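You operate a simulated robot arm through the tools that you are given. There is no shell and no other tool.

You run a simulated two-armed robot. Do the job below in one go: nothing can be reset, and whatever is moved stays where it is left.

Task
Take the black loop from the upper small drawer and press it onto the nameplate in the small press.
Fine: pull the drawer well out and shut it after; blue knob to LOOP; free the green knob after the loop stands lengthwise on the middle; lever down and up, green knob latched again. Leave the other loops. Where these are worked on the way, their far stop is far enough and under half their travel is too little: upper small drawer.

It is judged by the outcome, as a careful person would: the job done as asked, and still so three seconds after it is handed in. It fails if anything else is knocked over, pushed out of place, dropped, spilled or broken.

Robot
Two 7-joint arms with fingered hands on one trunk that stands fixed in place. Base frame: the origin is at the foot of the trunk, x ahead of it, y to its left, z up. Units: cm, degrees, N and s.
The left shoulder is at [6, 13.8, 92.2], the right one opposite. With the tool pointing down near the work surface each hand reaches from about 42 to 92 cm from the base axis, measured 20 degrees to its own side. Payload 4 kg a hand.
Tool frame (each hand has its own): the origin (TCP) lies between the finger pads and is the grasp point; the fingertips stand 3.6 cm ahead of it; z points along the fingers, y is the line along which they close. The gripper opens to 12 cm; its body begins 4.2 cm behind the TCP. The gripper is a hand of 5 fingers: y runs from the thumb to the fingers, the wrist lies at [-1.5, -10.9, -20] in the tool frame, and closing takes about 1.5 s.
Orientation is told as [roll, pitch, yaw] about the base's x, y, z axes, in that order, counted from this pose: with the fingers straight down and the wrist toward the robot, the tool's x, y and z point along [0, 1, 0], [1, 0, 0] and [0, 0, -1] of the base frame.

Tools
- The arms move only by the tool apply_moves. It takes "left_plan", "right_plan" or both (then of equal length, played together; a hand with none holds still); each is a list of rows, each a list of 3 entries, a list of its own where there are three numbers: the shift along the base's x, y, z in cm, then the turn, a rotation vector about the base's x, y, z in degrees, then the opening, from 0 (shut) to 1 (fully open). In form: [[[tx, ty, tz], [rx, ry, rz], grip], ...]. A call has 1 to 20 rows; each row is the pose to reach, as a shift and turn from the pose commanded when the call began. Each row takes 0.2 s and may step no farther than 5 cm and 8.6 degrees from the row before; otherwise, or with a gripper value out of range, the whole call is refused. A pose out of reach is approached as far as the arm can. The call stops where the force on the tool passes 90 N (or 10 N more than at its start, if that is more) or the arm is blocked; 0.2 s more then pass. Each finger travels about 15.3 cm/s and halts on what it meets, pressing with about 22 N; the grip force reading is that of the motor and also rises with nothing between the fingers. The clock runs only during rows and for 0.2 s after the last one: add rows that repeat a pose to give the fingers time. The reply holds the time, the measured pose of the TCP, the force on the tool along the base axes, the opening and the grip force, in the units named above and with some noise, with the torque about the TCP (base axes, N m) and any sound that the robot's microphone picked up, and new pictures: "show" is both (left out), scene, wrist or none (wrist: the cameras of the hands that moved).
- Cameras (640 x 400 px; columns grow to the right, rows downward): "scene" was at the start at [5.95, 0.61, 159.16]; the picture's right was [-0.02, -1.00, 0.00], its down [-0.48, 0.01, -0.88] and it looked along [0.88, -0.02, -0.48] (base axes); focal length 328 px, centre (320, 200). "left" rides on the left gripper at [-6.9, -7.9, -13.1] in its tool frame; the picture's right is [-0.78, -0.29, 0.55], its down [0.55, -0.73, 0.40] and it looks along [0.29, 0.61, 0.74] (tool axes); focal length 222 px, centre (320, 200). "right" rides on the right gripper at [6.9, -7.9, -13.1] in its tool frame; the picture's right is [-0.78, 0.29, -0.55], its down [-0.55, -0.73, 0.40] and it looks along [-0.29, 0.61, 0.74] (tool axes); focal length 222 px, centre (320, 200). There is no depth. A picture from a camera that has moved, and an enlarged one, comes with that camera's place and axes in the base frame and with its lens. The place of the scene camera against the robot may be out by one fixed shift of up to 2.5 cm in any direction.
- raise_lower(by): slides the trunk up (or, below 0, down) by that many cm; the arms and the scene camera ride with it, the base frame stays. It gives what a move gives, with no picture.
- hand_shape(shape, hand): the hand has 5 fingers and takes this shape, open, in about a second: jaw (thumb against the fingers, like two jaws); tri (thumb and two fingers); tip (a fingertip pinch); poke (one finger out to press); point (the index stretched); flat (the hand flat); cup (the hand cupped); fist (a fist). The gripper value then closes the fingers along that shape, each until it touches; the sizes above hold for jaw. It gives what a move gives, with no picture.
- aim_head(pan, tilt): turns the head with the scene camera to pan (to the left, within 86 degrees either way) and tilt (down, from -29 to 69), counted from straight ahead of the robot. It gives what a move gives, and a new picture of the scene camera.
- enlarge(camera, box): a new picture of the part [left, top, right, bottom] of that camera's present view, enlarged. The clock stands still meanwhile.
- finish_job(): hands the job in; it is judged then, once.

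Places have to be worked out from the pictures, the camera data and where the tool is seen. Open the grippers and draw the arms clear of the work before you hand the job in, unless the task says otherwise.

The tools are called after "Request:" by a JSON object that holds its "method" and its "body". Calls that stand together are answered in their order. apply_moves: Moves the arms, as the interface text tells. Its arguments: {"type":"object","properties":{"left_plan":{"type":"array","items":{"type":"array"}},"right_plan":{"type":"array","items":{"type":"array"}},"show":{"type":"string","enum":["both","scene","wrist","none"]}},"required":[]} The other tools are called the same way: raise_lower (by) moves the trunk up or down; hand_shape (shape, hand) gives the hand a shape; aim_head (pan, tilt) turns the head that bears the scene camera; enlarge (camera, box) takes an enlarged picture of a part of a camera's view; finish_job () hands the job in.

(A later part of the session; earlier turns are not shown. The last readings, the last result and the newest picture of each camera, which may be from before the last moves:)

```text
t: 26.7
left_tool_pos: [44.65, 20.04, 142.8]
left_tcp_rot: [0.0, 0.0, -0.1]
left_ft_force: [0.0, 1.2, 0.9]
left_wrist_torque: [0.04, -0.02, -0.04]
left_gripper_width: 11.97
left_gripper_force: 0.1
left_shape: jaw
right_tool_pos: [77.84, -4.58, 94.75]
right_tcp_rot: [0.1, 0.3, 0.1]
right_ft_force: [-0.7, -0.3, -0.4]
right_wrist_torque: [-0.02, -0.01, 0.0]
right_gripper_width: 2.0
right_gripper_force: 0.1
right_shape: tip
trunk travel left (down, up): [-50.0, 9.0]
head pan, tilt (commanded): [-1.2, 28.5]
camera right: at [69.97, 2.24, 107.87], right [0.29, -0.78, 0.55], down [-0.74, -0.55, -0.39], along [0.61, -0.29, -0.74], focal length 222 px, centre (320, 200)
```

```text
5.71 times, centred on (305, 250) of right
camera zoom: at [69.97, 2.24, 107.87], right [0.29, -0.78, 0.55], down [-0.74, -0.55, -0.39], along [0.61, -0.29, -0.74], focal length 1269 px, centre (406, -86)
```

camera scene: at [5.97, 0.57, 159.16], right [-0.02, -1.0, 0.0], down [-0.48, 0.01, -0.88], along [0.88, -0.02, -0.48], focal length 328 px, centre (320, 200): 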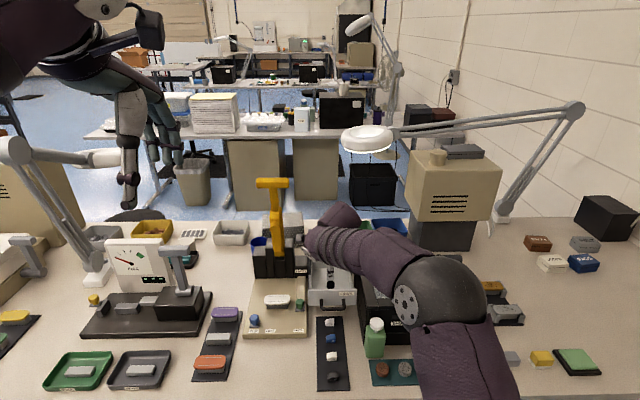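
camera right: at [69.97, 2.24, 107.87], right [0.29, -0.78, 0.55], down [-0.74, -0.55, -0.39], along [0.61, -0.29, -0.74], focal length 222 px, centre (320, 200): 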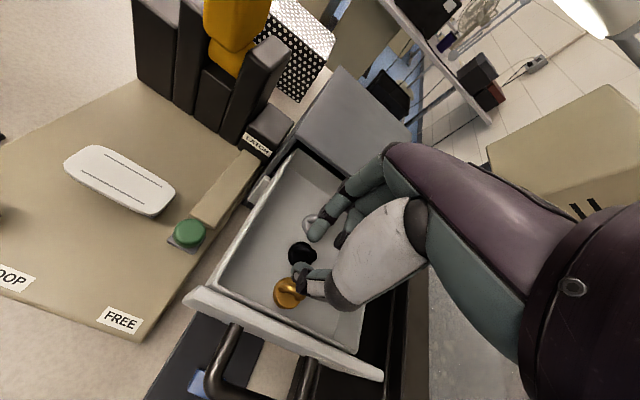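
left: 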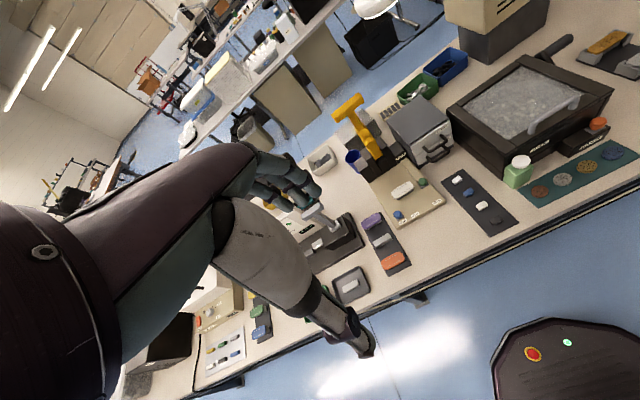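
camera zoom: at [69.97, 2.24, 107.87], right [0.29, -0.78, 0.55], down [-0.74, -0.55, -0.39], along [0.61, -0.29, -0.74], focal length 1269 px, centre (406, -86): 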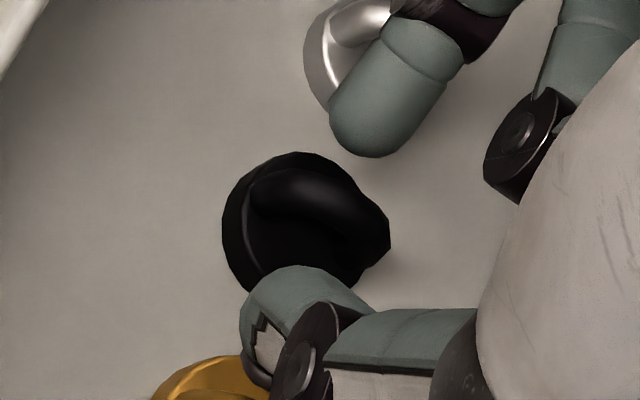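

Still free of contact. I go down a little more, in small steps, waiting for a touch on the disc.

Request:
{"method": "apply_moves", "body": {"right_plan": [[[0, -0.05, -0.2], [0, 0, 0], 0.17], [[0, -0.1, -0.4], [0, 0, 0], 0.17], [[0, -0.1, -0.4], [0, 0, 0], 0.17]], "show": "wrist"}}

Request:
{"method": "enlarge", "body": {"camera": "right", "box": [265, 215, 345, 285]}}

```text
t: 27.5
left_tool_pos: [44.67, 20.03, 142.84]
left_tcp_rot: [0.0, 0.2, -0.2]
left_ft_force: [-0.1, 0.2, -0.7]
left_wrist_torque: [0.0, -0.03, 0.0]
left_gripper_width: 11.98
left_gripper_force: 0.0
left_shape: jaw
right_tool_pos: [77.88, -4.84, 94.41]
right_tcp_rot: [0.0, 0.2, 0.1]
right_ft_force: [-0.7, -0.9, 0.6]
right_wrist_torque: [-0.01, 0.02, 0.0]
right_gripper_width: 2.02
right_gripper_force: 0.1
right_shape: tip
trunk travel left (down, up): [-50.0, 9.0]
head pan, tilt (commanded): [-1.2, 28.5]
camera right: at [69.96, 2.1, 107.51], right [0.29, -0.78, 0.55], down [-0.74, -0.55, -0.4], along [0.61, -0.29, -0.74], focal length 222 px, centre (320, 200)
```

right: 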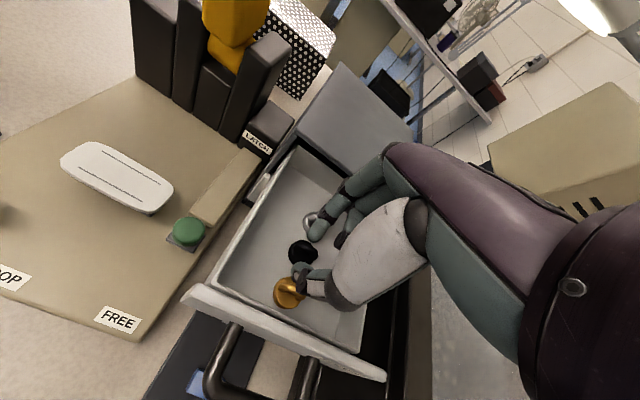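

```text
5.71 times, centred on (305, 250) of right
camera zoom: at [69.96, 2.1, 107.51], right [0.29, -0.78, 0.55], down [-0.74, -0.55, -0.4], along [0.61, -0.29, -0.74], focal length 1269 px, centre (406, -86)
```

zoom: 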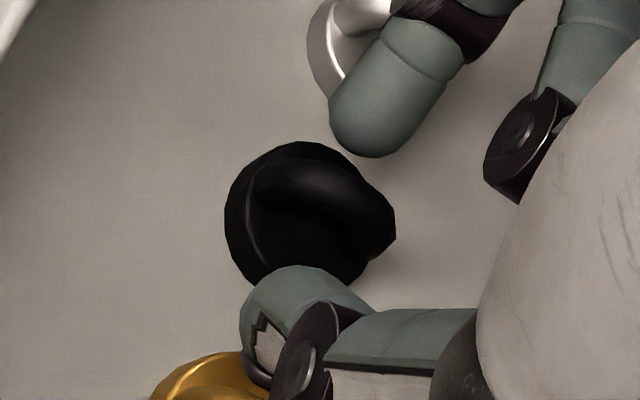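

The arch now lies between the tips with no contact. I close the fingers on it.

Request:
{"method": "apply_moves", "body": {"right_plan": [[[0, 0, 0], [0, 0, 0], 0.12], [[0, 0, 0], [0, 0, 0], 0.08], [[0, 0, 0], [0, 0, 0], 0.04], [[0, 0, 0], [0, 0, 0], 0.0], [[0, 0, 0], [0, 0, 0], 0.0], [[0, 0, 0], [0, 0, 0], 0.0]], "show": "wrist"}}

Request:
{"method": "enlarge", "body": {"camera": "right", "box": [265, 215, 345, 285]}}

```text
t: 28.9
left_tool_pos: [44.64, 20.06, 142.76]
left_tcp_rot: [0.0, 0.1, -0.2]
left_ft_force: [0.1, -0.2, -0.4]
left_wrist_torque: [0.0, 0.03, 0.02]
left_gripper_width: 11.99
left_gripper_force: 0.1
left_shape: jaw
right_tool_pos: [77.88, -4.86, 94.45]
right_tcp_rot: [0.0, 0.2, 0.2]
right_ft_force: [0.2, 0.5, -0.5]
right_wrist_torque: [-0.03, 0.01, -0.02]
right_gripper_width: 0.21
right_gripper_force: 21.4
right_shape: tip
trunk travel left (down, up): [-50.0, 9.0]
head pan, tilt (commanded): [-1.2, 28.5]
camera right: at [69.96, 2.09, 107.51], right [0.29, -0.78, 0.55], down [-0.74, -0.55, -0.39], along [0.61, -0.29, -0.74], focal length 222 px, centre (320, 200)
```

right: 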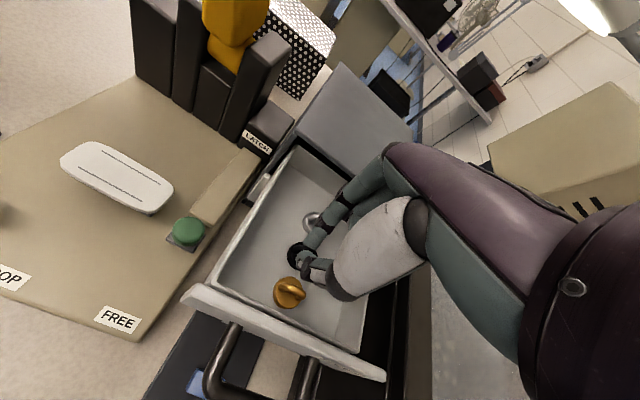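

```text
5.71 times, centred on (305, 250) of right
camera zoom: at [69.96, 2.09, 107.51], right [0.29, -0.78, 0.55], down [-0.74, -0.55, -0.39], along [0.61, -0.29, -0.74], focal length 1269 px, centre (406, -86)
```

zoom: 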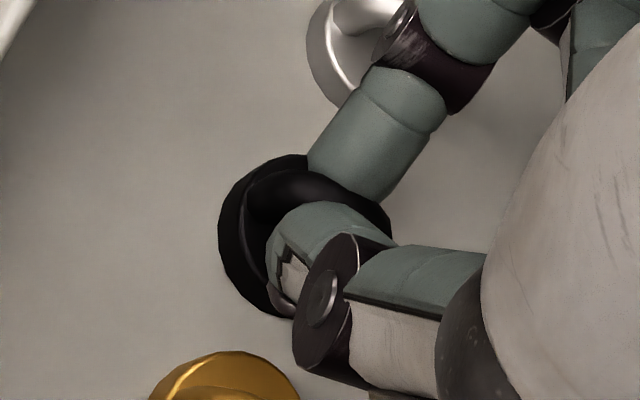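

Grip force is up (21 N) with the fingers on both sides of the arch. I lift a little and check whether the loop comes along.

Request:
{"method": "apply_moves", "body": {"right_plan": [[[0, 0, 0.5], [0, 0, 0], 0.0], [[0, 0, 1.2], [0, 0, 0], 0.0], [[0, 0, 2], [0, 0, 0], 0.0], [[0, 0, 2], [0, 0, 0], 0.0]], "show": "wrist"}}

Request:
{"method": "enlarge", "body": {"camera": "right", "box": [265, 215, 345, 285]}}

```text
t: 29.9
left_tool_pos: [44.69, 20.12, 142.82]
left_tcp_rot: [0.1, 0.1, -0.1]
left_ft_force: [-0.5, -0.1, -0.1]
left_wrist_torque: [0.01, 0.01, -0.02]
left_gripper_width: 12.02
left_gripper_force: 0.0
left_shape: jaw
right_tool_pos: [77.86, -4.64, 96.35]
right_tcp_rot: [0.0, 0.2, 0.1]
right_ft_force: [-0.4, -1.3, 0.1]
right_wrist_torque: [-0.03, -0.02, 0.0]
right_gripper_width: 0.19
right_gripper_force: 22.2
right_shape: tip
trunk travel left (down, up): [-50.0, 9.0]
head pan, tilt (commanded): [-1.2, 28.5]
camera right: at [69.96, 2.12, 109.45], right [0.29, -0.78, 0.55], down [-0.74, -0.55, -0.39], along [0.61, -0.29, -0.74], focal length 222 px, centre (320, 200)
```

right: 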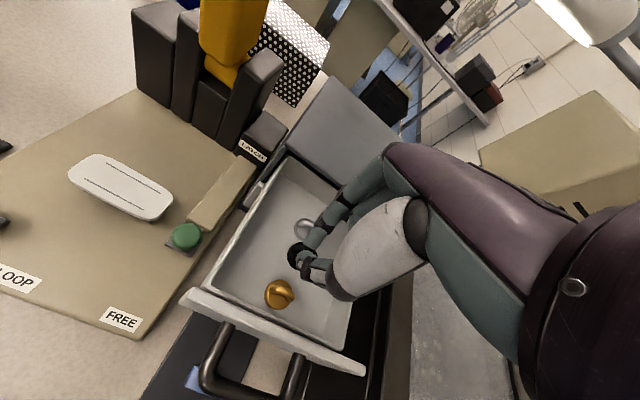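

```text
5.71 times, centred on (305, 250) of right
camera zoom: at [69.96, 2.12, 109.45], right [0.29, -0.78, 0.55], down [-0.74, -0.55, -0.39], along [0.61, -0.29, -0.74], focal length 1269 px, centre (406, -86)
```

zoom: 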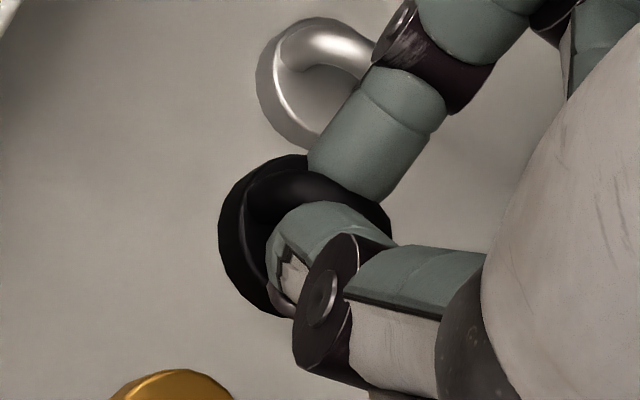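

The loop moved with the hand while grey and gold stayed, so it is held. I lift it well clear of the drawer and move toward the press front to measure the nameplate from two nearby camera positions.

Request:
{"method": "apply_moves", "body": {"right_plan": [[[0, 0, 4], [0, 0, 0], 0.0], [[-1, 0.5, 8], [0, 0, 0], 0.0], [[-3, 3, 11], [0, 0, 0], 0.0], [[-5, 6, 12], [0, 0, 0], 0.0], [[-7, 8.5, 12], [0, 0, 0], 0.0], [[-7, 8.5, 12], [0, 0, 0], 0.0]], "show": "both"}}

Request:
{"method": "enlarge", "body": {"camera": "right", "box": [100, 100, 300, 300]}}

Request:
{"method": "enlarge", "body": {"camera": "right", "box": [265, 215, 345, 285]}}

Request:
{"method": "enlarge", "body": {"camera": "left", "box": [370, 110, 470, 210]}}

```text
t: 31.3
left_tool_pos: [44.76, 19.96, 142.84]
left_tcp_rot: [0.0, 0.1, -0.1]
left_ft_force: [0.2, 0.2, -0.1]
left_wrist_torque: [0.0, -0.03, -0.01]
left_gripper_width: 11.98
left_gripper_force: 0.0
left_shape: jaw
right_tool_pos: [70.93, 3.7, 108.36]
right_tcp_rot: [0.0, 0.3, 0.0]
right_ft_force: [0.9, 0.8, 0.8]
right_wrist_torque: [0.03, 0.02, 0.0]
right_gripper_width: 0.19
right_gripper_force: 22.1
right_shape: tip
trunk travel left (down, up): [-50.0, 9.0]
head pan, tilt (commanded): [-1.2, 28.5]
camera scene: at [5.99, 0.58, 159.15], right [-0.02, -1.0, 0.0], down [-0.48, 0.01, -0.88], along [0.88, -0.02, -0.48], focal length 328 px, centre (320, 200)
camera right: at [63.05, 10.54, 121.43], right [0.29, -0.78, 0.55], down [-0.74, -0.55, -0.39], along [0.61, -0.29, -0.74], focal length 222 px, centre (320, 200)
```

scene: 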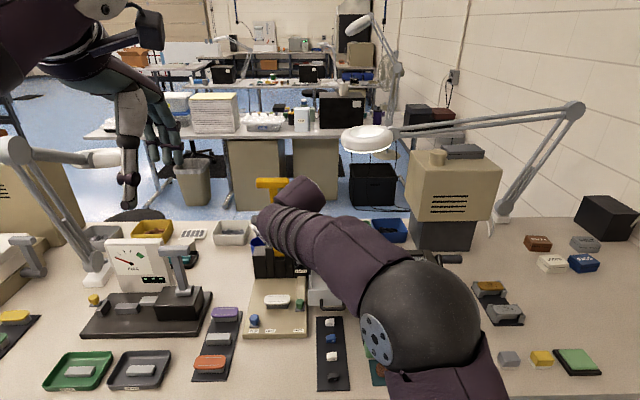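
right: 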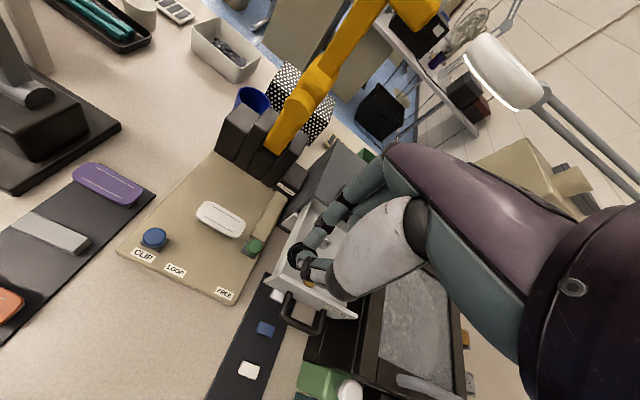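

```text
2.00 times, centred on (200, 200) of right
camera zoom: at [63.05, 10.54, 121.43], right [0.29, -0.78, 0.55], down [-0.74, -0.55, -0.39], along [0.61, -0.29, -0.74], focal length 444 px, centre (560, 200)
```

zoom: 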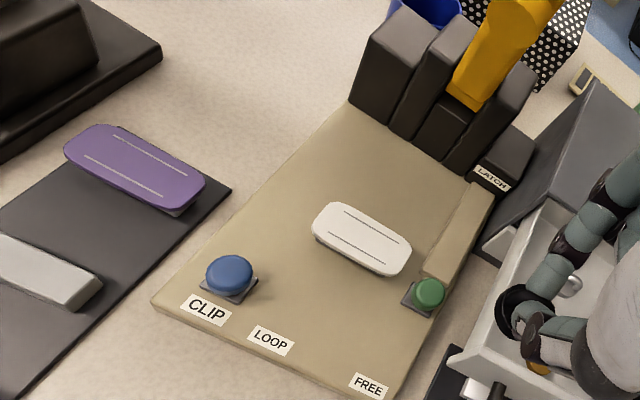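

```text
5.71 times, centred on (305, 250) of right
camera zoom: at [63.05, 10.54, 121.43], right [0.29, -0.78, 0.55], down [-0.74, -0.55, -0.39], along [0.61, -0.29, -0.74], focal length 1269 px, centre (406, -86)
```

zoom: 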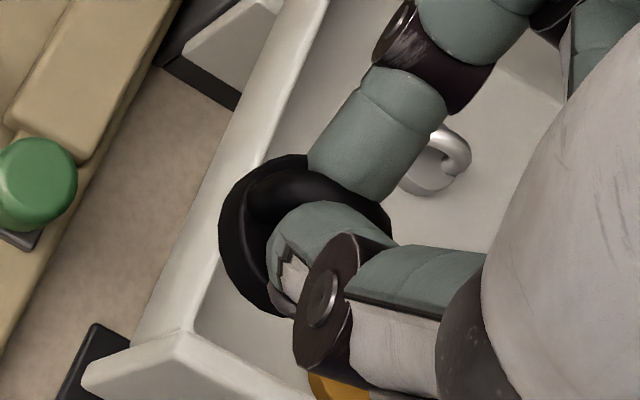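

```text
4.00 times, centred on (420, 160) of left
camera zoom: at [36.76, 13.21, 155.85], right [-0.29, -0.78, -0.55], down [-0.73, 0.55, -0.4], along [0.61, 0.29, -0.74], focal length 888 px, centre (-80, 360)
```

zoom: 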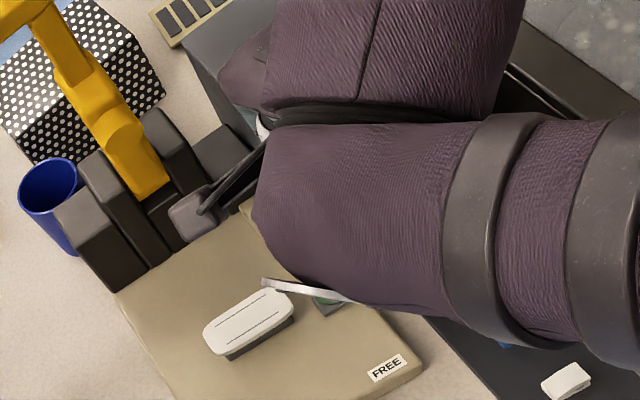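

I take a second view from about 10 cm further left (and nearer to the robot) to triangulate the nameplate and knobs.

Request:
{"method": "apply_moves", "body": {"right_plan": [[[-2, 3, -1], [0, 0, 0], 0.0], [[-3.5, 6.5, -2], [0, 0, 0], 0.0], [[-5, 10, -3], [0, 0, 0], 0.0], [[-5, 12, -3], [0, 0, 0], 0.0], [[-5, 12, -3], [0, 0, 0], 0.0]], "show": "wrist"}}

Request:
{"method": "enlarge", "body": {"camera": "right", "box": [180, 60, 380, 260]}}

```text
t: 32.5
left_tool_pos: [44.54, 19.94, 142.93]
left_tcp_rot: [0.0, 0.2, 0.0]
left_ft_force: [-0.4, 0.1, -0.2]
left_wrist_torque: [0.01, 0.02, -0.02]
left_gripper_width: 11.97
left_gripper_force: 0.1
left_shape: jaw
right_tool_pos: [65.68, 15.71, 105.48]
right_tcp_rot: [0.0, 0.2, -0.1]
right_ft_force: [-0.1, -0.1, 0.4]
right_wrist_torque: [0.02, 0.03, 0.02]
right_gripper_width: 0.21
right_gripper_force: 21.7
right_shape: tip
trunk travel left (down, up): [-50.0, 9.0]
head pan, tilt (commanded): [-1.2, 28.5]
camera right: at [57.8, 22.64, 118.58], right [0.29, -0.78, 0.55], down [-0.74, -0.55, -0.39], along [0.61, -0.29, -0.74], focal length 222 px, centre (320, 200)
```

right: 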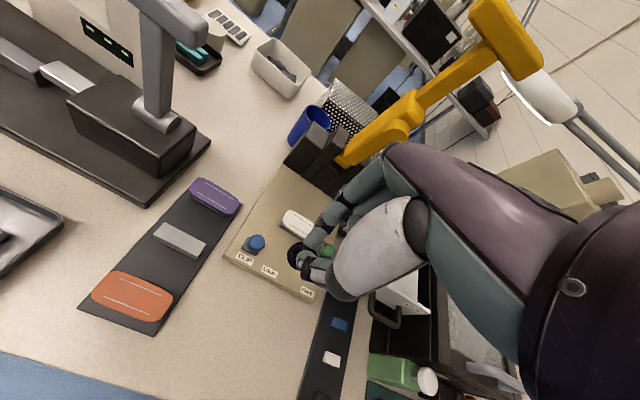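

```text
2.00 times, centred on (280, 160) of right
camera zoom: at [57.8, 22.64, 118.58], right [0.29, -0.78, 0.55], down [-0.74, -0.55, -0.39], along [0.61, -0.29, -0.74], focal length 444 px, centre (400, 280)
```

zoom: 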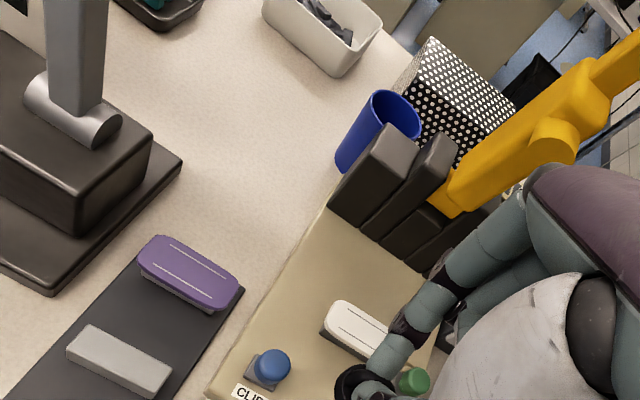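

Triangulation gives the nameplate's top centre at about (77.35, 11.1, 86.4) and the blue knob at (71.4, 16.8, 84.4); the loop sits at about the TCP in x and y. I move above the nameplate at a safe height.

Request:
{"method": "apply_moves", "body": {"right_plan": [[[3, -1.2, -2.2], [0, 0, 0], 0.0], [[6, -2.4, -4.4], [0, 0, 0], 0.0], [[9, -3.6, -6.6], [0, 0, 0], 0.0], [[11.6, -4.55, -8.5], [0, 0, 0], 0.0], [[11.6, -4.55, -10.5], [0, 0, 0], 0.0], [[11.6, -4.55, -10.5], [0, 0, 0], 0.0]], "show": "both"}}

Request:
{"method": "enlarge", "body": {"camera": "right", "box": [225, 195, 385, 295]}}

Request:
{"method": "enlarge", "body": {"camera": "left", "box": [370, 110, 470, 210]}}

```text
t: 33.9
left_tool_pos: [44.71, 19.97, 142.76]
left_tcp_rot: [0.0, 0.1, -0.1]
left_ft_force: [-0.5, -0.5, -0.3]
left_wrist_torque: [-0.02, 0.0, 0.01]
left_gripper_width: 11.96
left_gripper_force: 0.0
left_shape: jaw
right_tool_pos: [77.34, 11.13, 94.65]
right_tcp_rot: [0.0, 0.2, 0.0]
right_ft_force: [0.6, 0.2, -0.4]
right_wrist_torque: [0.02, -0.02, -0.03]
right_gripper_width: 0.21
right_gripper_force: 22.4
right_shape: tip
trunk travel left (down, up): [-50.0, 9.0]
head pan, tilt (commanded): [-1.2, 28.5]
camera scene: at [5.96, 0.6, 159.15], right [-0.02, -1.0, 0.0], down [-0.48, 0.01, -0.88], along [0.88, -0.02, -0.48], focal length 328 px, centre (320, 200)
camera right: at [69.57, 18.0, 107.71], right [0.29, -0.78, 0.55], down [-0.74, -0.55, -0.39], along [0.61, -0.29, -0.74], focal length 222 px, centre (320, 200)
```

scene: 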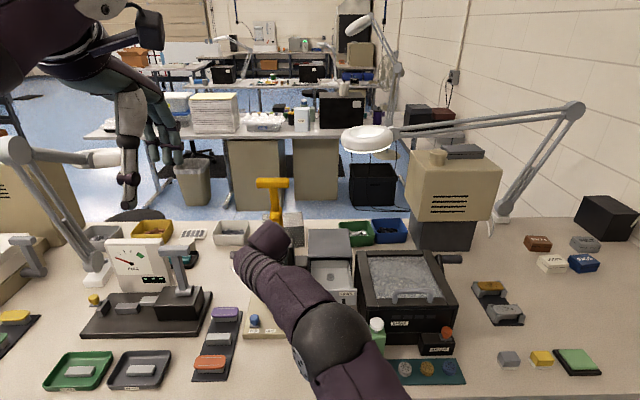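
right: 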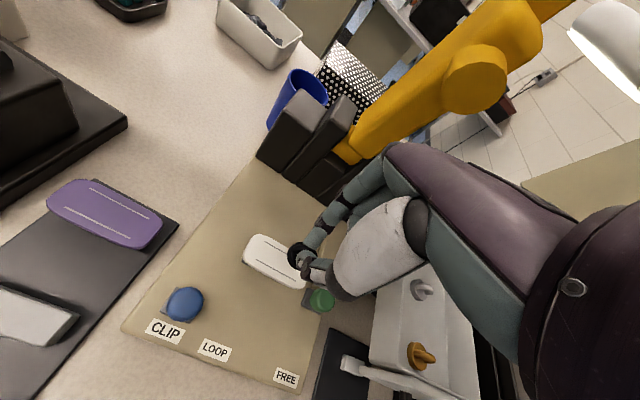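

```text
4.00 times, centred on (305, 245) of right
camera zoom: at [69.57, 18.0, 107.71], right [0.29, -0.78, 0.55], down [-0.74, -0.55, -0.39], along [0.61, -0.29, -0.74], focal length 888 px, centre (380, 20)
```

zoom: 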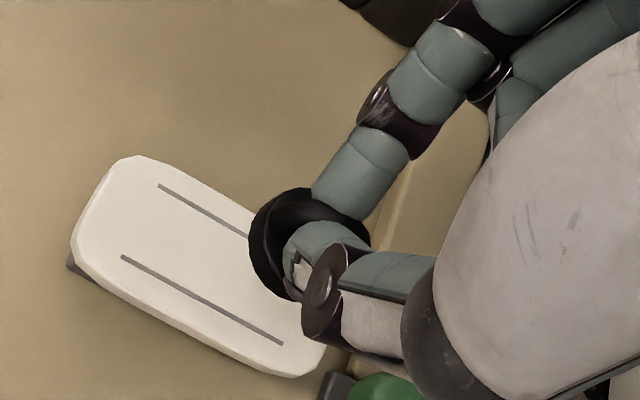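

```text
4.00 times, centred on (420, 160) of left
camera zoom: at [36.73, 13.24, 155.86], right [-0.29, -0.78, -0.55], down [-0.73, 0.55, -0.4], along [0.61, 0.29, -0.74], focal length 888 px, centre (-80, 360)
```

zoom: 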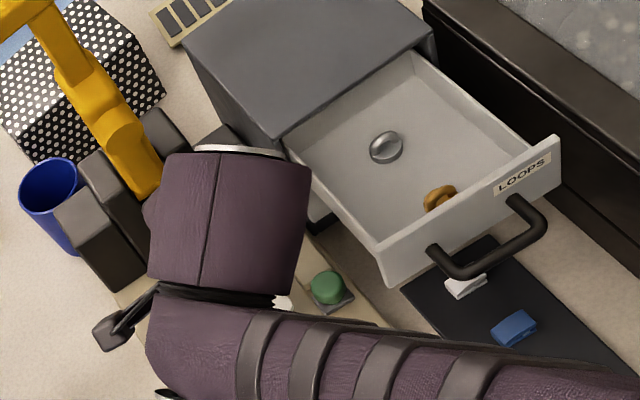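

The view confirms the nameplate's centre at about (77.6, 11.2); the loop must shift about 0.2 in x and 0.1 in y. I shift, go down to about 1 cm above, and look again.

Request:
{"method": "apply_moves", "body": {"right_plan": [[[0.2, 0.12, -0.8], [0, 0, 0], 0.0], [[0.2, 0.12, -1.6], [0, 0, 0], 0.0], [[0.2, 0.12, -2.4], [0, 0, 0], 0.0], [[0.2, 0.12, -2.9], [0, 0, 0], 0.0], [[0.2, 0.12, -2.9], [0, 0, 0], 0.0]], "show": "wrist"}}

Request:
{"method": "enlarge", "body": {"camera": "right", "box": [225, 195, 385, 295]}}

```text
t: 35.1
left_tool_pos: [44.71, 20.06, 142.82]
left_tcp_rot: [0.0, 0.1, 0.0]
left_ft_force: [-0.4, -0.7, -0.7]
left_wrist_torque: [0.0, -0.01, -0.02]
left_gripper_width: 12.0
left_gripper_force: 0.0
left_shape: jaw
right_tool_pos: [77.56, 11.27, 91.83]
right_tcp_rot: [0.0, 0.3, 0.1]
right_ft_force: [0.2, -0.1, -0.1]
right_wrist_torque: [-0.05, -0.01, -0.02]
right_gripper_width: 0.19
right_gripper_force: 22.1
right_shape: tip
trunk travel left (down, up): [-50.0, 9.0]
head pan, tilt (commanded): [-1.2, 28.5]
camera right: at [69.72, 18.11, 104.94], right [0.29, -0.78, 0.55], down [-0.74, -0.55, -0.39], along [0.61, -0.29, -0.74], focal length 222 px, centre (320, 200)
```

right: 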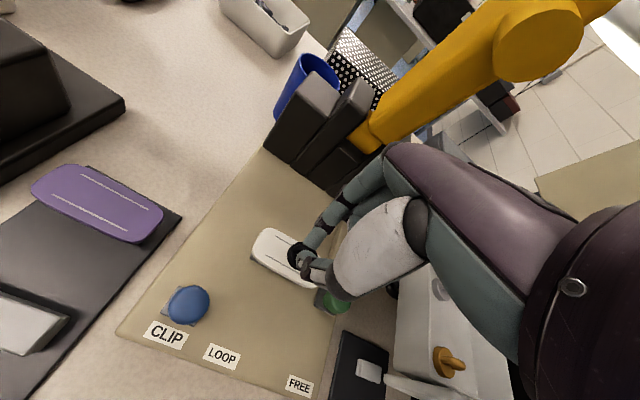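

```text
4.00 times, centred on (305, 245) of right
camera zoom: at [69.72, 18.11, 104.94], right [0.29, -0.78, 0.55], down [-0.74, -0.55, -0.39], along [0.61, -0.29, -0.74], focal length 888 px, centre (380, 20)
```

zoom: 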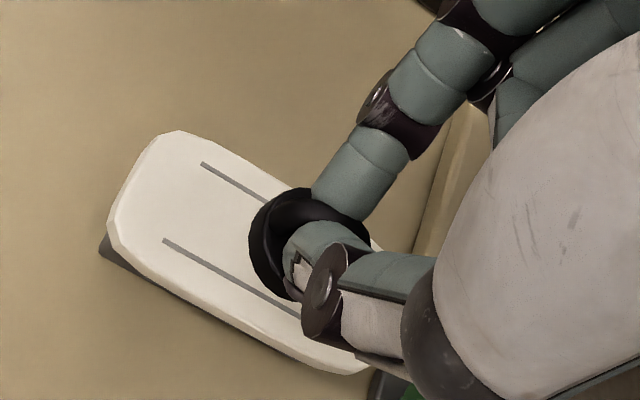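

The loop is centred over the plate within about a millimetre or two and lies along its length. I lower in small steps until I feel the plate.

Request:
{"method": "apply_moves", "body": {"right_plan": [[[0, -0.05, -0.2], [0, 0, 0], 0.0], [[0, -0.05, -0.4], [0, 0, 0], 0.0], [[0, -0.05, -0.6], [0, 0, 0], 0.0], [[0, -0.05, -0.6], [0, 0, 0], 0.0]], "show": "wrist"}}

Request:
{"method": "enlarge", "body": {"camera": "right", "box": [225, 195, 385, 295]}}

```text
t: 36.1
left_tool_pos: [44.61, 20.04, 142.79]
left_tcp_rot: [0.0, 0.1, -0.1]
left_ft_force: [0.3, 0.2, -0.4]
left_wrist_torque: [-0.04, 0.0, 0.02]
left_gripper_width: 12.01
left_gripper_force: 0.1
left_shape: jaw
right_tool_pos: [77.77, 11.18, 91.35]
right_tcp_rot: [-0.1, 0.1, 0.0]
right_ft_force: [-0.1, 0.0, -0.2]
right_wrist_torque: [-0.02, 0.02, -0.02]
right_gripper_width: 0.2
right_gripper_force: 21.6
right_shape: tip
trunk travel left (down, up): [-50.0, 9.0]
head pan, tilt (commanded): [-1.2, 28.5]
camera right: at [69.78, 18.07, 104.38], right [0.29, -0.78, 0.55], down [-0.74, -0.55, -0.39], along [0.61, -0.29, -0.74], focal length 222 px, centre (320, 200)
```

right: 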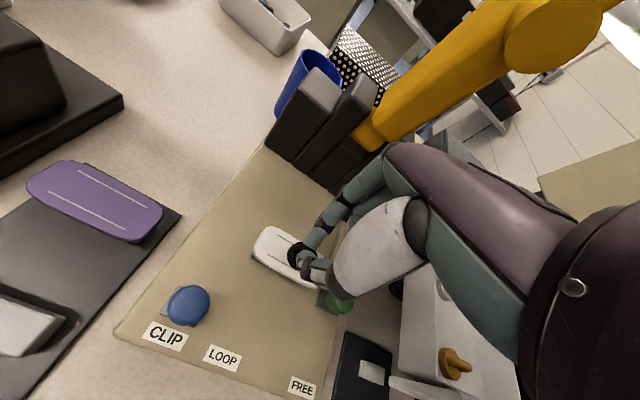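

```text
4.00 times, centred on (305, 245) of right
camera zoom: at [69.78, 18.07, 104.38], right [0.29, -0.78, 0.55], down [-0.74, -0.55, -0.39], along [0.61, -0.29, -0.74], focal length 888 px, centre (380, 20)
```

zoom: 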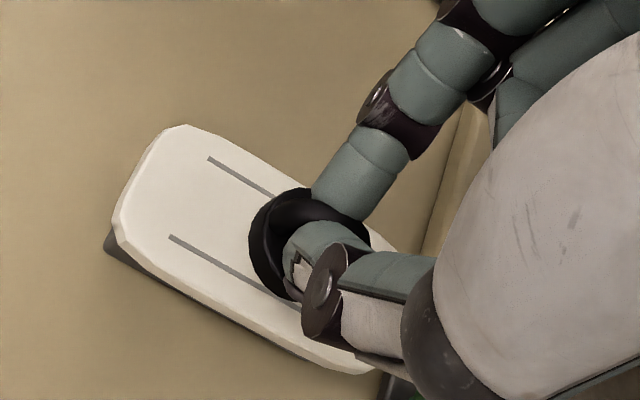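

Not touching yet. I go down further by 0.2 cm steps with a tiny correction.

Request:
{"method": "apply_moves", "body": {"right_plan": [[[-0.08, -0.08, -0.15], [0, 0, 0], 0.0], [[-0.1, -0.1, -0.3], [0, 0, 0], 0.0], [[-0.1, -0.1, -0.3], [0, 0, 0], 0.0]], "show": "none"}}

Request:
{"method": "apply_moves", "body": {"right_plan": [[[0, 0, -0.15], [0, 0, 0], 0.0], [[0, 0, -0.15], [0, 0, 0], 0.0]], "show": "none"}}

Request:
{"method": "apply_moves", "body": {"right_plan": [[[0, 0, -0.15], [0, 0, 0], 0.0], [[0, 0, -0.15], [0, 0, 0], 0.0]], "show": "wrist"}}

Request:
{"method": "enlarge", "body": {"camera": "right", "box": [225, 195, 385, 295]}}

```text
t: 36.9
left_tool_pos: [44.69, 20.06, 142.78]
left_tcp_rot: [0.0, 0.1, -0.2]
left_ft_force: [-0.5, -0.3, 0.4]
left_wrist_torque: [-0.01, -0.03, 0.02]
left_gripper_width: 12.0
left_gripper_force: 0.1
left_shape: jaw
right_tool_pos: [77.5, 11.22, 90.94]
right_tcp_rot: [0.1, 0.3, 0.0]
right_ft_force: [0.4, 0.9, 0.3]
right_wrist_torque: [-0.02, -0.02, -0.01]
right_gripper_width: 0.19
right_gripper_force: 21.9
right_shape: tip
trunk travel left (down, up): [-50.0, 9.0]
head pan, tilt (commanded): [-1.2, 28.5]
```

```text
t: 37.5
left_tool_pos: [44.7, 20.07, 142.9]
left_tcp_rot: [0.0, 0.1, -0.2]
left_ft_force: [0.2, 0.2, -0.2]
left_wrist_torque: [-0.02, -0.01, -0.01]
left_gripper_width: 11.96
left_gripper_force: 0.1
left_shape: jaw
right_tool_pos: [77.42, 11.21, 90.96]
right_tcp_rot: [0.0, 0.2, 0.1]
right_ft_force: [0.2, -0.1, 0.2]
right_wrist_torque: [-0.02, 0.03, -0.04]
right_gripper_width: 0.2
right_gripper_force: 22.2
right_shape: tip
trunk travel left (down, up): [-50.0, 9.0]
head pan, tilt (commanded): [-1.2, 28.5]
```

```text
t: 38.1
left_tool_pos: [44.61, 19.94, 142.83]
left_tcp_rot: [0.0, 0.1, -0.1]
left_ft_force: [-0.7, 0.0, -1.0]
left_wrist_torque: [-0.01, 0.0, 0.0]
left_gripper_width: 11.96
left_gripper_force: 0.0
left_shape: jaw
right_tool_pos: [77.47, 11.13, 90.88]
right_tcp_rot: [0.0, 0.2, 0.1]
right_ft_force: [0.8, -0.5, -0.1]
right_wrist_torque: [0.04, 0.0, 0.0]
right_gripper_width: 0.21
right_gripper_force: 22.1
right_shape: tip
trunk travel left (down, up): [-50.0, 9.0]
head pan, tilt (commanded): [-1.2, 28.5]
camera right: at [69.64, 18.08, 103.85], right [0.29, -0.78, 0.55], down [-0.74, -0.55, -0.39], along [0.61, -0.29, -0.74], focal length 222 px, centre (320, 200)
```

right: 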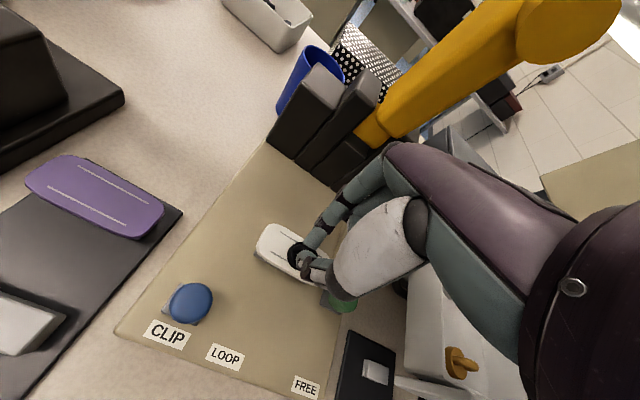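

```text
4.00 times, centred on (305, 245) of right
camera zoom: at [69.64, 18.08, 103.85], right [0.29, -0.78, 0.55], down [-0.74, -0.55, -0.39], along [0.61, -0.29, -0.74], focal length 888 px, centre (380, 20)
```

zoom: 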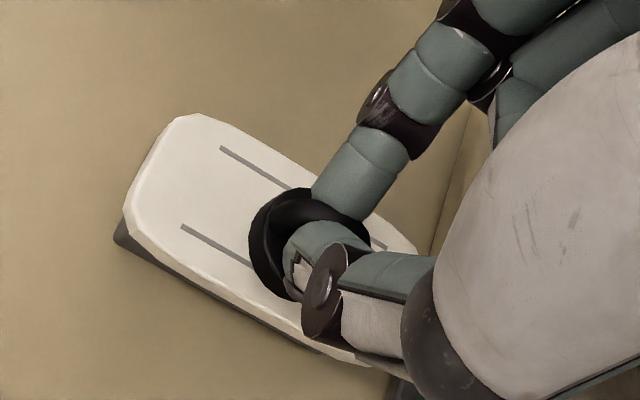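

The plate's printed line shows the loop about 1 mm right of the middle, so I correct that and continue down in fine steps till contact.

Request:
{"method": "apply_moves", "body": {"right_plan": [[[0, 0.12, -0.1], [0, 0, 0], 0.0], [[0, 0.12, -0.2], [0, 0, 0], 0.0], [[0, 0.12, -0.2], [0, 0, 0], 0.0]], "show": "none"}}

Request:
{"method": "apply_moves", "body": {"right_plan": [[[0, 0, -0.15], [0, 0, 0], 0.0], [[0, 0, -0.15], [0, 0, 0], 0.0]], "show": "none"}}

Request:
{"method": "enlarge", "body": {"camera": "right", "box": [225, 195, 385, 295]}}

```text
t: 38.9
left_tool_pos: [44.6, 19.92, 142.83]
left_tcp_rot: [0.0, 0.1, -0.2]
left_ft_force: [0.2, 0.6, -0.2]
left_wrist_torque: [-0.01, 0.04, 0.01]
left_gripper_width: 11.97
left_gripper_force: 0.0
left_shape: jaw
right_tool_pos: [77.52, 11.24, 90.57]
right_tcp_rot: [0.0, 0.2, 0.1]
right_ft_force: [-0.2, 0.1, -0.1]
right_wrist_torque: [-0.01, 0.0, -0.02]
right_gripper_width: 0.23
right_gripper_force: 21.6
right_shape: tip
trunk travel left (down, up): [-50.0, 9.0]
head pan, tilt (commanded): [-1.2, 28.5]
```

```text
t: 39.5
left_tool_pos: [44.6, 19.99, 142.94]
left_tcp_rot: [-0.1, 0.2, -0.1]
left_ft_force: [-0.4, -0.7, -0.1]
left_wrist_torque: [-0.01, -0.01, -0.02]
left_gripper_width: 11.96
left_gripper_force: 0.1
left_shape: jaw
right_tool_pos: [77.52, 11.24, 90.46]
right_tcp_rot: [0.1, 0.2, 0.1]
right_ft_force: [0.4, 0.3, 0.2]
right_wrist_torque: [0.02, -0.01, -0.03]
right_gripper_width: 0.21
right_gripper_force: 22.2
right_shape: tip
trunk travel left (down, up): [-50.0, 9.0]
head pan, tilt (commanded): [-1.2, 28.5]
```

```text
4.00 times, centred on (305, 245) of right
camera zoom: at [69.62, 18.19, 103.52], right [0.29, -0.78, 0.55], down [-0.74, -0.55, -0.39], along [0.61, -0.29, -0.74], focal length 888 px, centre (380, 20)
```

zoom: 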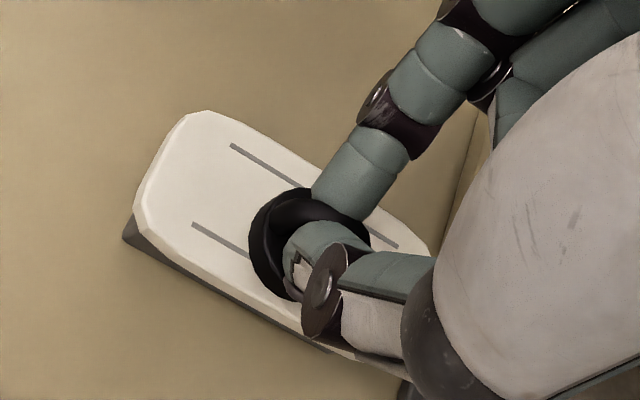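

Still no contact force; I continue down.

Request:
{"method": "apply_moves", "body": {"right_plan": [[[0, 0, -0.15], [0, 0, 0], 0.0], [[0, 0, -0.15], [0, 0, 0], 0.0]], "show": "none"}}

Request:
{"method": "apply_moves", "body": {"right_plan": [[[0, 0, -0.15], [0, 0, 0], 0.0], [[0, 0, -0.15], [0, 0, 0], 0.0]], "show": "none"}}

Request:
{"method": "enlarge", "body": {"camera": "right", "box": [225, 195, 385, 295]}}

```text
t: 40.1
left_tool_pos: [44.55, 20.08, 142.83]
left_tcp_rot: [0.0, 0.0, -0.1]
left_ft_force: [0.2, 0.7, -0.8]
left_wrist_torque: [0.02, 0.03, -0.02]
left_gripper_width: 12.0
left_gripper_force: 0.0
left_shape: jaw
right_tool_pos: [77.5, 11.35, 90.12]
right_tcp_rot: [0.1, 0.1, 0.1]
right_ft_force: [-0.4, 0.3, -0.5]
right_wrist_torque: [-0.03, 0.04, 0.0]
right_gripper_width: 0.21
right_gripper_force: 22.2
right_shape: tip
trunk travel left (down, up): [-50.0, 9.0]
head pan, tilt (commanded): [-1.2, 28.5]
```

```text
t: 40.7
left_tool_pos: [44.66, 20.05, 142.85]
left_tcp_rot: [0.1, 0.1, -0.1]
left_ft_force: [-0.2, -0.4, 0.1]
left_wrist_torque: [-0.01, -0.01, 0.01]
left_gripper_width: 11.98
left_gripper_force: 0.0
left_shape: jaw
right_tool_pos: [77.51, 11.42, 90.1]
right_tcp_rot: [0.0, 0.2, 0.1]
right_ft_force: [-0.2, 0.3, -1.0]
right_wrist_torque: [0.0, -0.01, 0.0]
right_gripper_width: 0.18
right_gripper_force: 21.6
right_shape: tip
trunk travel left (down, up): [-50.0, 9.0]
head pan, tilt (commanded): [-1.2, 28.5]
```

```text
4.00 times, centred on (305, 245) of right
camera zoom: at [69.62, 18.2, 103.19], right [0.29, -0.78, 0.55], down [-0.74, -0.55, -0.39], along [0.61, -0.29, -0.74], focal length 888 px, centre (380, 20)
```

zoom: 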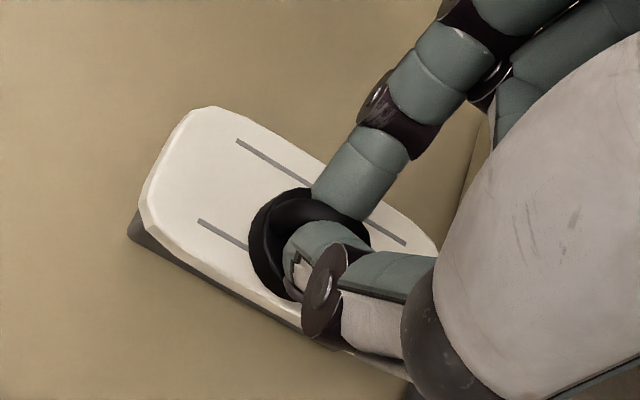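

There is still no contact, and triangulating the printed lines again puts the plate's top at about z = 85.6 with centre (77.95, 11.0). I zoom in on the held loop to find its exact offset before correcting.

Request:
{"method": "enlarge", "body": {"camera": "right", "box": [280, 230, 330, 275]}}

```text
8.89 times, centred on (305, 252) of right
camera zoom: at [69.62, 18.2, 103.19], right [0.29, -0.78, 0.55], down [-0.74, -0.55, -0.39], along [0.61, -0.29, -0.74], focal length 1974 px, centre (453, -267)
```

zoom: 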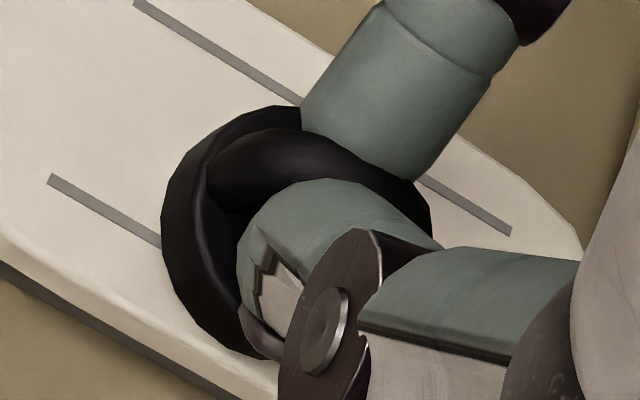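

The loop's centre lies about 0.4 cm toward the robot from the plate's middle line. I raise slightly, shift it forward, and lower again toward contact.

Request:
{"method": "apply_moves", "body": {"right_plan": [[[0.2, 0.03, 0.2], [0, 0, 0], 0.0], [[0.4, 0.05, 0.2], [0, 0, 0], 0.0], [[0.4, 0.05, 0.0], [0, 0, 0], 0.0], [[0.4, 0.05, -0.1], [0, 0, 0], 0.0], [[0.4, 0.05, -0.1], [0, 0, 0], 0.0]], "show": "none"}}

Request:
{"method": "enlarge", "body": {"camera": "right", "box": [280, 230, 330, 275]}}

```text
t: 41.9
left_tool_pos: [44.62, 19.99, 142.71]
left_tcp_rot: [-0.1, 0.1, -0.1]
left_ft_force: [0.5, -0.7, -0.2]
left_wrist_torque: [0.02, -0.09, 0.01]
left_gripper_width: 11.98
left_gripper_force: 0.0
left_shape: jaw
right_tool_pos: [78.0, 11.44, 89.96]
right_tcp_rot: [-0.1, 0.2, 0.0]
right_ft_force: [0.2, -0.4, -0.6]
right_wrist_torque: [-0.01, 0.0, 0.0]
right_gripper_width: 0.18
right_gripper_force: 22.2
right_shape: tip
trunk travel left (down, up): [-50.0, 9.0]
head pan, tilt (commanded): [-1.2, 28.5]
```

```text
8.89 times, centred on (305, 252) of right
camera zoom: at [70.01, 18.2, 103.1], right [0.29, -0.78, 0.55], down [-0.74, -0.55, -0.39], along [0.61, -0.29, -0.74], focal length 1974 px, centre (453, -267)
```

zoom: 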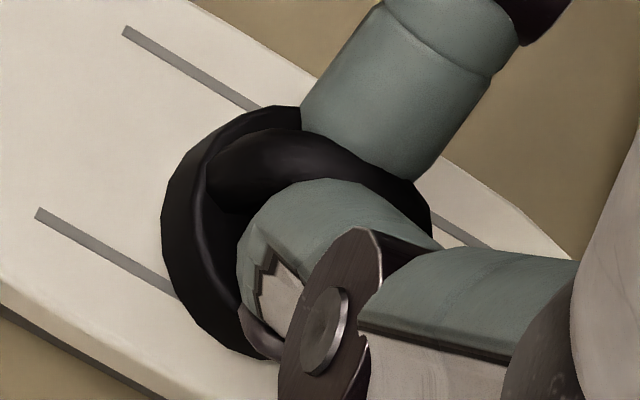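

Better centred. I lower on in 0.15 cm steps, reading the force each time.

Request:
{"method": "apply_moves", "body": {"right_plan": [[[0, 0, -0.15], [0, 0, 0], 0.0], [[0, 0, -0.15], [0, 0, 0], 0.0]], "show": "none"}}

Request:
{"method": "apply_moves", "body": {"right_plan": [[[0, 0, -0.15], [0, 0, 0], 0.0], [[0, 0, -0.15], [0, 0, 0], 0.0]], "show": "none"}}

Request:
{"method": "apply_moves", "body": {"right_plan": [[[0, 0, -0.15], [0, 0, 0], 0.0], [[0, 0, -0.15], [0, 0, 0], 0.0]], "show": "none"}}

Request:
{"method": "enlarge", "body": {"camera": "right", "box": [280, 230, 330, 275]}}

```text
t: 42.5
left_tool_pos: [44.66, 20.0, 142.8]
left_tcp_rot: [0.0, 0.2, 0.0]
left_ft_force: [0.2, -0.3, 0.2]
left_wrist_torque: [0.01, 0.01, 0.02]
left_gripper_width: 12.0
left_gripper_force: 0.0
left_shape: jaw
right_tool_pos: [77.93, 11.42, 89.84]
right_tcp_rot: [0.1, 0.3, 0.1]
right_ft_force: [-0.5, -0.7, 0.9]
right_wrist_torque: [0.0, 0.04, 0.0]
right_gripper_width: 0.21
right_gripper_force: 22.5
right_shape: tip
trunk travel left (down, up): [-50.0, 9.0]
head pan, tilt (commanded): [-1.2, 28.5]
```

```text
t: 43.1
left_tool_pos: [44.62, 20.07, 142.77]
left_tcp_rot: [0.1, 0.1, 0.0]
left_ft_force: [0.0, -0.1, 0.4]
left_wrist_torque: [0.01, -0.01, 0.02]
left_gripper_width: 11.97
left_gripper_force: 0.1
left_shape: jaw
right_tool_pos: [77.84, 11.42, 89.8]
right_tcp_rot: [0.0, 0.1, 0.1]
right_ft_force: [-0.5, -0.1, 3.0]
right_wrist_torque: [-0.05, -0.01, 0.0]
right_gripper_width: 0.2
right_gripper_force: 22.2
right_shape: tip
trunk travel left (down, up): [-50.0, 9.0]
head pan, tilt (commanded): [-1.2, 28.5]
```

```text
t: 43.7
left_tool_pos: [44.54, 19.97, 142.89]
left_tcp_rot: [0.1, 0.0, -0.1]
left_ft_force: [0.7, 0.2, -0.2]
left_wrist_torque: [0.02, -0.02, 0.0]
left_gripper_width: 11.98
left_gripper_force: 0.0
left_shape: jaw
right_tool_pos: [78.01, 11.28, 89.67]
right_tcp_rot: [0.0, 0.0, 0.1]
right_ft_force: [-1.1, -1.4, 7.5]
right_wrist_torque: [-0.01, -0.01, -0.01]
right_gripper_width: 0.25
right_gripper_force: 22.5
right_shape: tip
trunk travel left (down, up): [-50.0, 9.0]
head pan, tilt (commanded): [-1.2, 28.5]
```

```text
8.89 times, centred on (305, 252) of right
camera zoom: at [69.98, 18.23, 102.8], right [0.29, -0.78, 0.55], down [-0.73, -0.55, -0.4], along [0.61, -0.29, -0.74], focal length 1974 px, centre (453, -267)
```

zoom: 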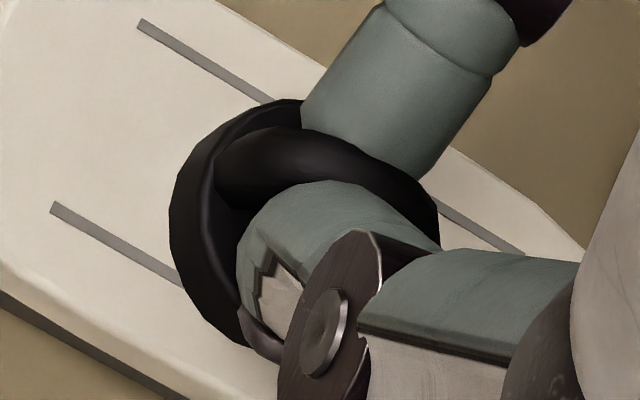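

The plate is felt (7.5 N) and the loop is centred within about a millimetre on its middle, arch along the length. I release by opening slowly while easing the pressure.

Request:
{"method": "apply_moves", "body": {"right_plan": [[[0, 0, 0.1], [0, 0, 0], 0.03], [[0, 0, 0.15], [0, 0, 0], 0.06], [[0, 0, 0.15], [0, 0, 0], 0.1], [[0, 0, 0.15], [0, 0, 0], 0.15], [[0, 0, 0.15], [0, 0, 0], 0.2], [[0, 0, 0.15], [0, 0, 0], 0.22], [[0, 0, 0.15], [0, 0, 0], 0.22]], "show": "wrist"}}

Request:
{"method": "enlarge", "body": {"camera": "right", "box": [270, 220, 340, 275]}}

```text
t: 45.3
left_tool_pos: [44.65, 19.98, 142.86]
left_tcp_rot: [0.0, 0.2, -0.1]
left_ft_force: [-0.5, -0.3, 0.9]
left_wrist_torque: [0.0, 0.03, 0.0]
left_gripper_width: 11.97
left_gripper_force: 0.0
left_shape: jaw
right_tool_pos: [77.92, 11.29, 89.67]
right_tcp_rot: [-0.1, 0.2, 0.1]
right_ft_force: [-0.3, 0.3, -0.3]
right_wrist_torque: [-0.01, -0.01, -0.03]
right_gripper_width: 2.59
right_gripper_force: 0.0
right_shape: tip
trunk travel left (down, up): [-50.0, 9.0]
head pan, tilt (commanded): [-1.2, 28.5]
camera right: at [70.06, 18.19, 102.81], right [0.29, -0.78, 0.55], down [-0.74, -0.55, -0.39], along [0.61, -0.29, -0.74], focal length 222 px, centre (320, 200)
```

right: 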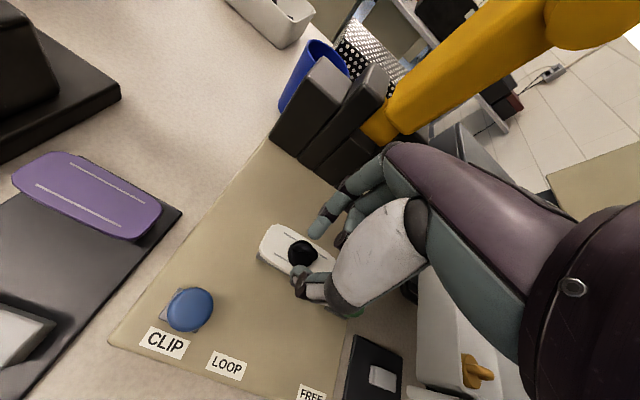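

```text
7.27 times, centred on (305, 248) of right
camera zoom: at [70.06, 18.19, 102.81], right [0.29, -0.78, 0.55], down [-0.74, -0.55, -0.39], along [0.61, -0.29, -0.74], focal length 1615 px, centre (429, -146)
```

zoom: 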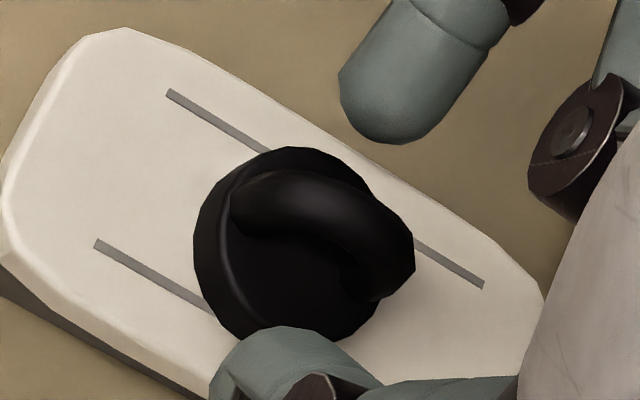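

The loop stands upright on the middle with its arch along the plate's lines. I raise the hand straight up and away.

Request:
{"method": "apply_moves", "body": {"right_plan": [[[0, 0, 0.7], [0, 0, 0], 0.25], [[0, 0, 1.6], [0, 0, 0], 0.25], [[0, 0, 3], [0, 0, 0], 0.25], [[0, 0, 5], [0, 0, 0], 0.25], [[-2, -1, 9], [0, 0, 0], 0.25], [[-5, -3, 12], [0, 0, 0], 0.25], [[-8, -6, 14], [0, 0, 0], 0.25], [[-8, -6, 14], [0, 0, 0], 0.25]], "show": "both"}}

Request:
{"method": "enlarge", "body": {"camera": "right", "box": [200, 140, 360, 300]}}

```text
t: 47.1
left_tool_pos: [44.71, 20.07, 142.85]
left_tcp_rot: [0.0, 0.2, -0.1]
left_ft_force: [-0.4, 0.5, -0.7]
left_wrist_torque: [-0.03, 0.04, -0.01]
left_gripper_width: 12.0
left_gripper_force: 0.0
left_shape: jaw
right_tool_pos: [69.86, 5.21, 103.35]
right_tcp_rot: [-0.1, 0.1, 0.1]
right_ft_force: [-0.7, -0.6, 0.8]
right_wrist_torque: [0.01, 0.0, -0.01]
right_gripper_width: 2.96
right_gripper_force: 0.2
right_shape: tip
trunk travel left (down, up): [-50.0, 9.0]
head pan, tilt (commanded): [-1.2, 28.5]
camera scene: at [6.04, 0.66, 159.15], right [-0.02, -1.0, 0.0], down [-0.48, 0.01, -0.88], along [0.88, -0.02, -0.48], focal length 328 px, centre (320, 200)
camera right: at [61.93, 12.1, 116.63], right [0.29, -0.78, 0.55], down [-0.74, -0.55, -0.39], along [0.61, -0.29, -0.74], focal length 222 px, centre (320, 200)
```

scene: 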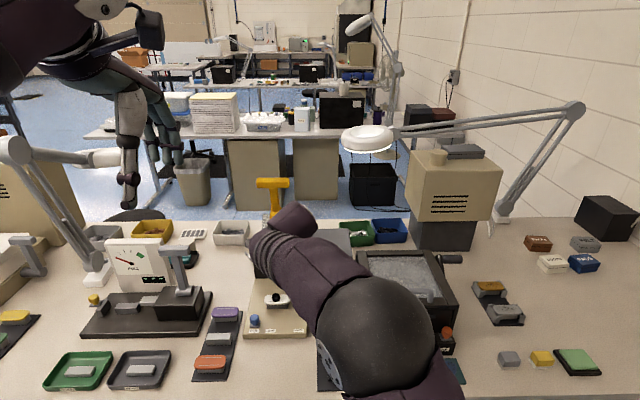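
right: 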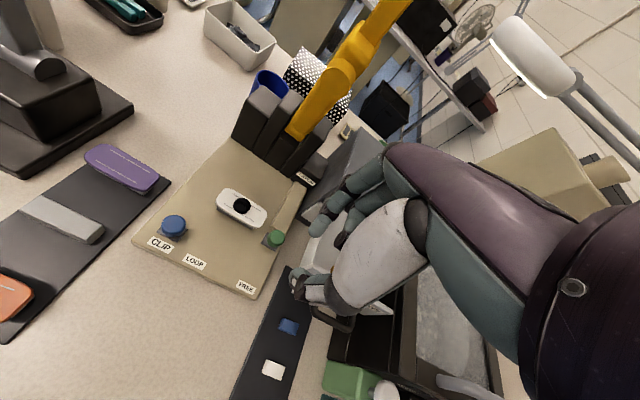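

```text
2.50 times, centred on (280, 220) of right
camera zoom: at [61.93, 12.1, 116.63], right [0.29, -0.78, 0.55], down [-0.74, -0.55, -0.39], along [0.61, -0.29, -0.74], focal length 555 px, centre (420, 150)
```

zoom: 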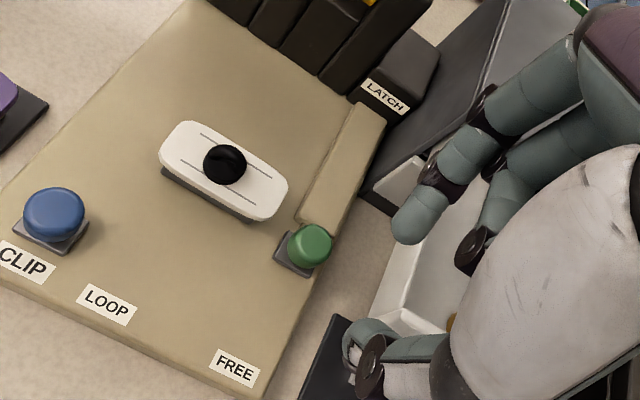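

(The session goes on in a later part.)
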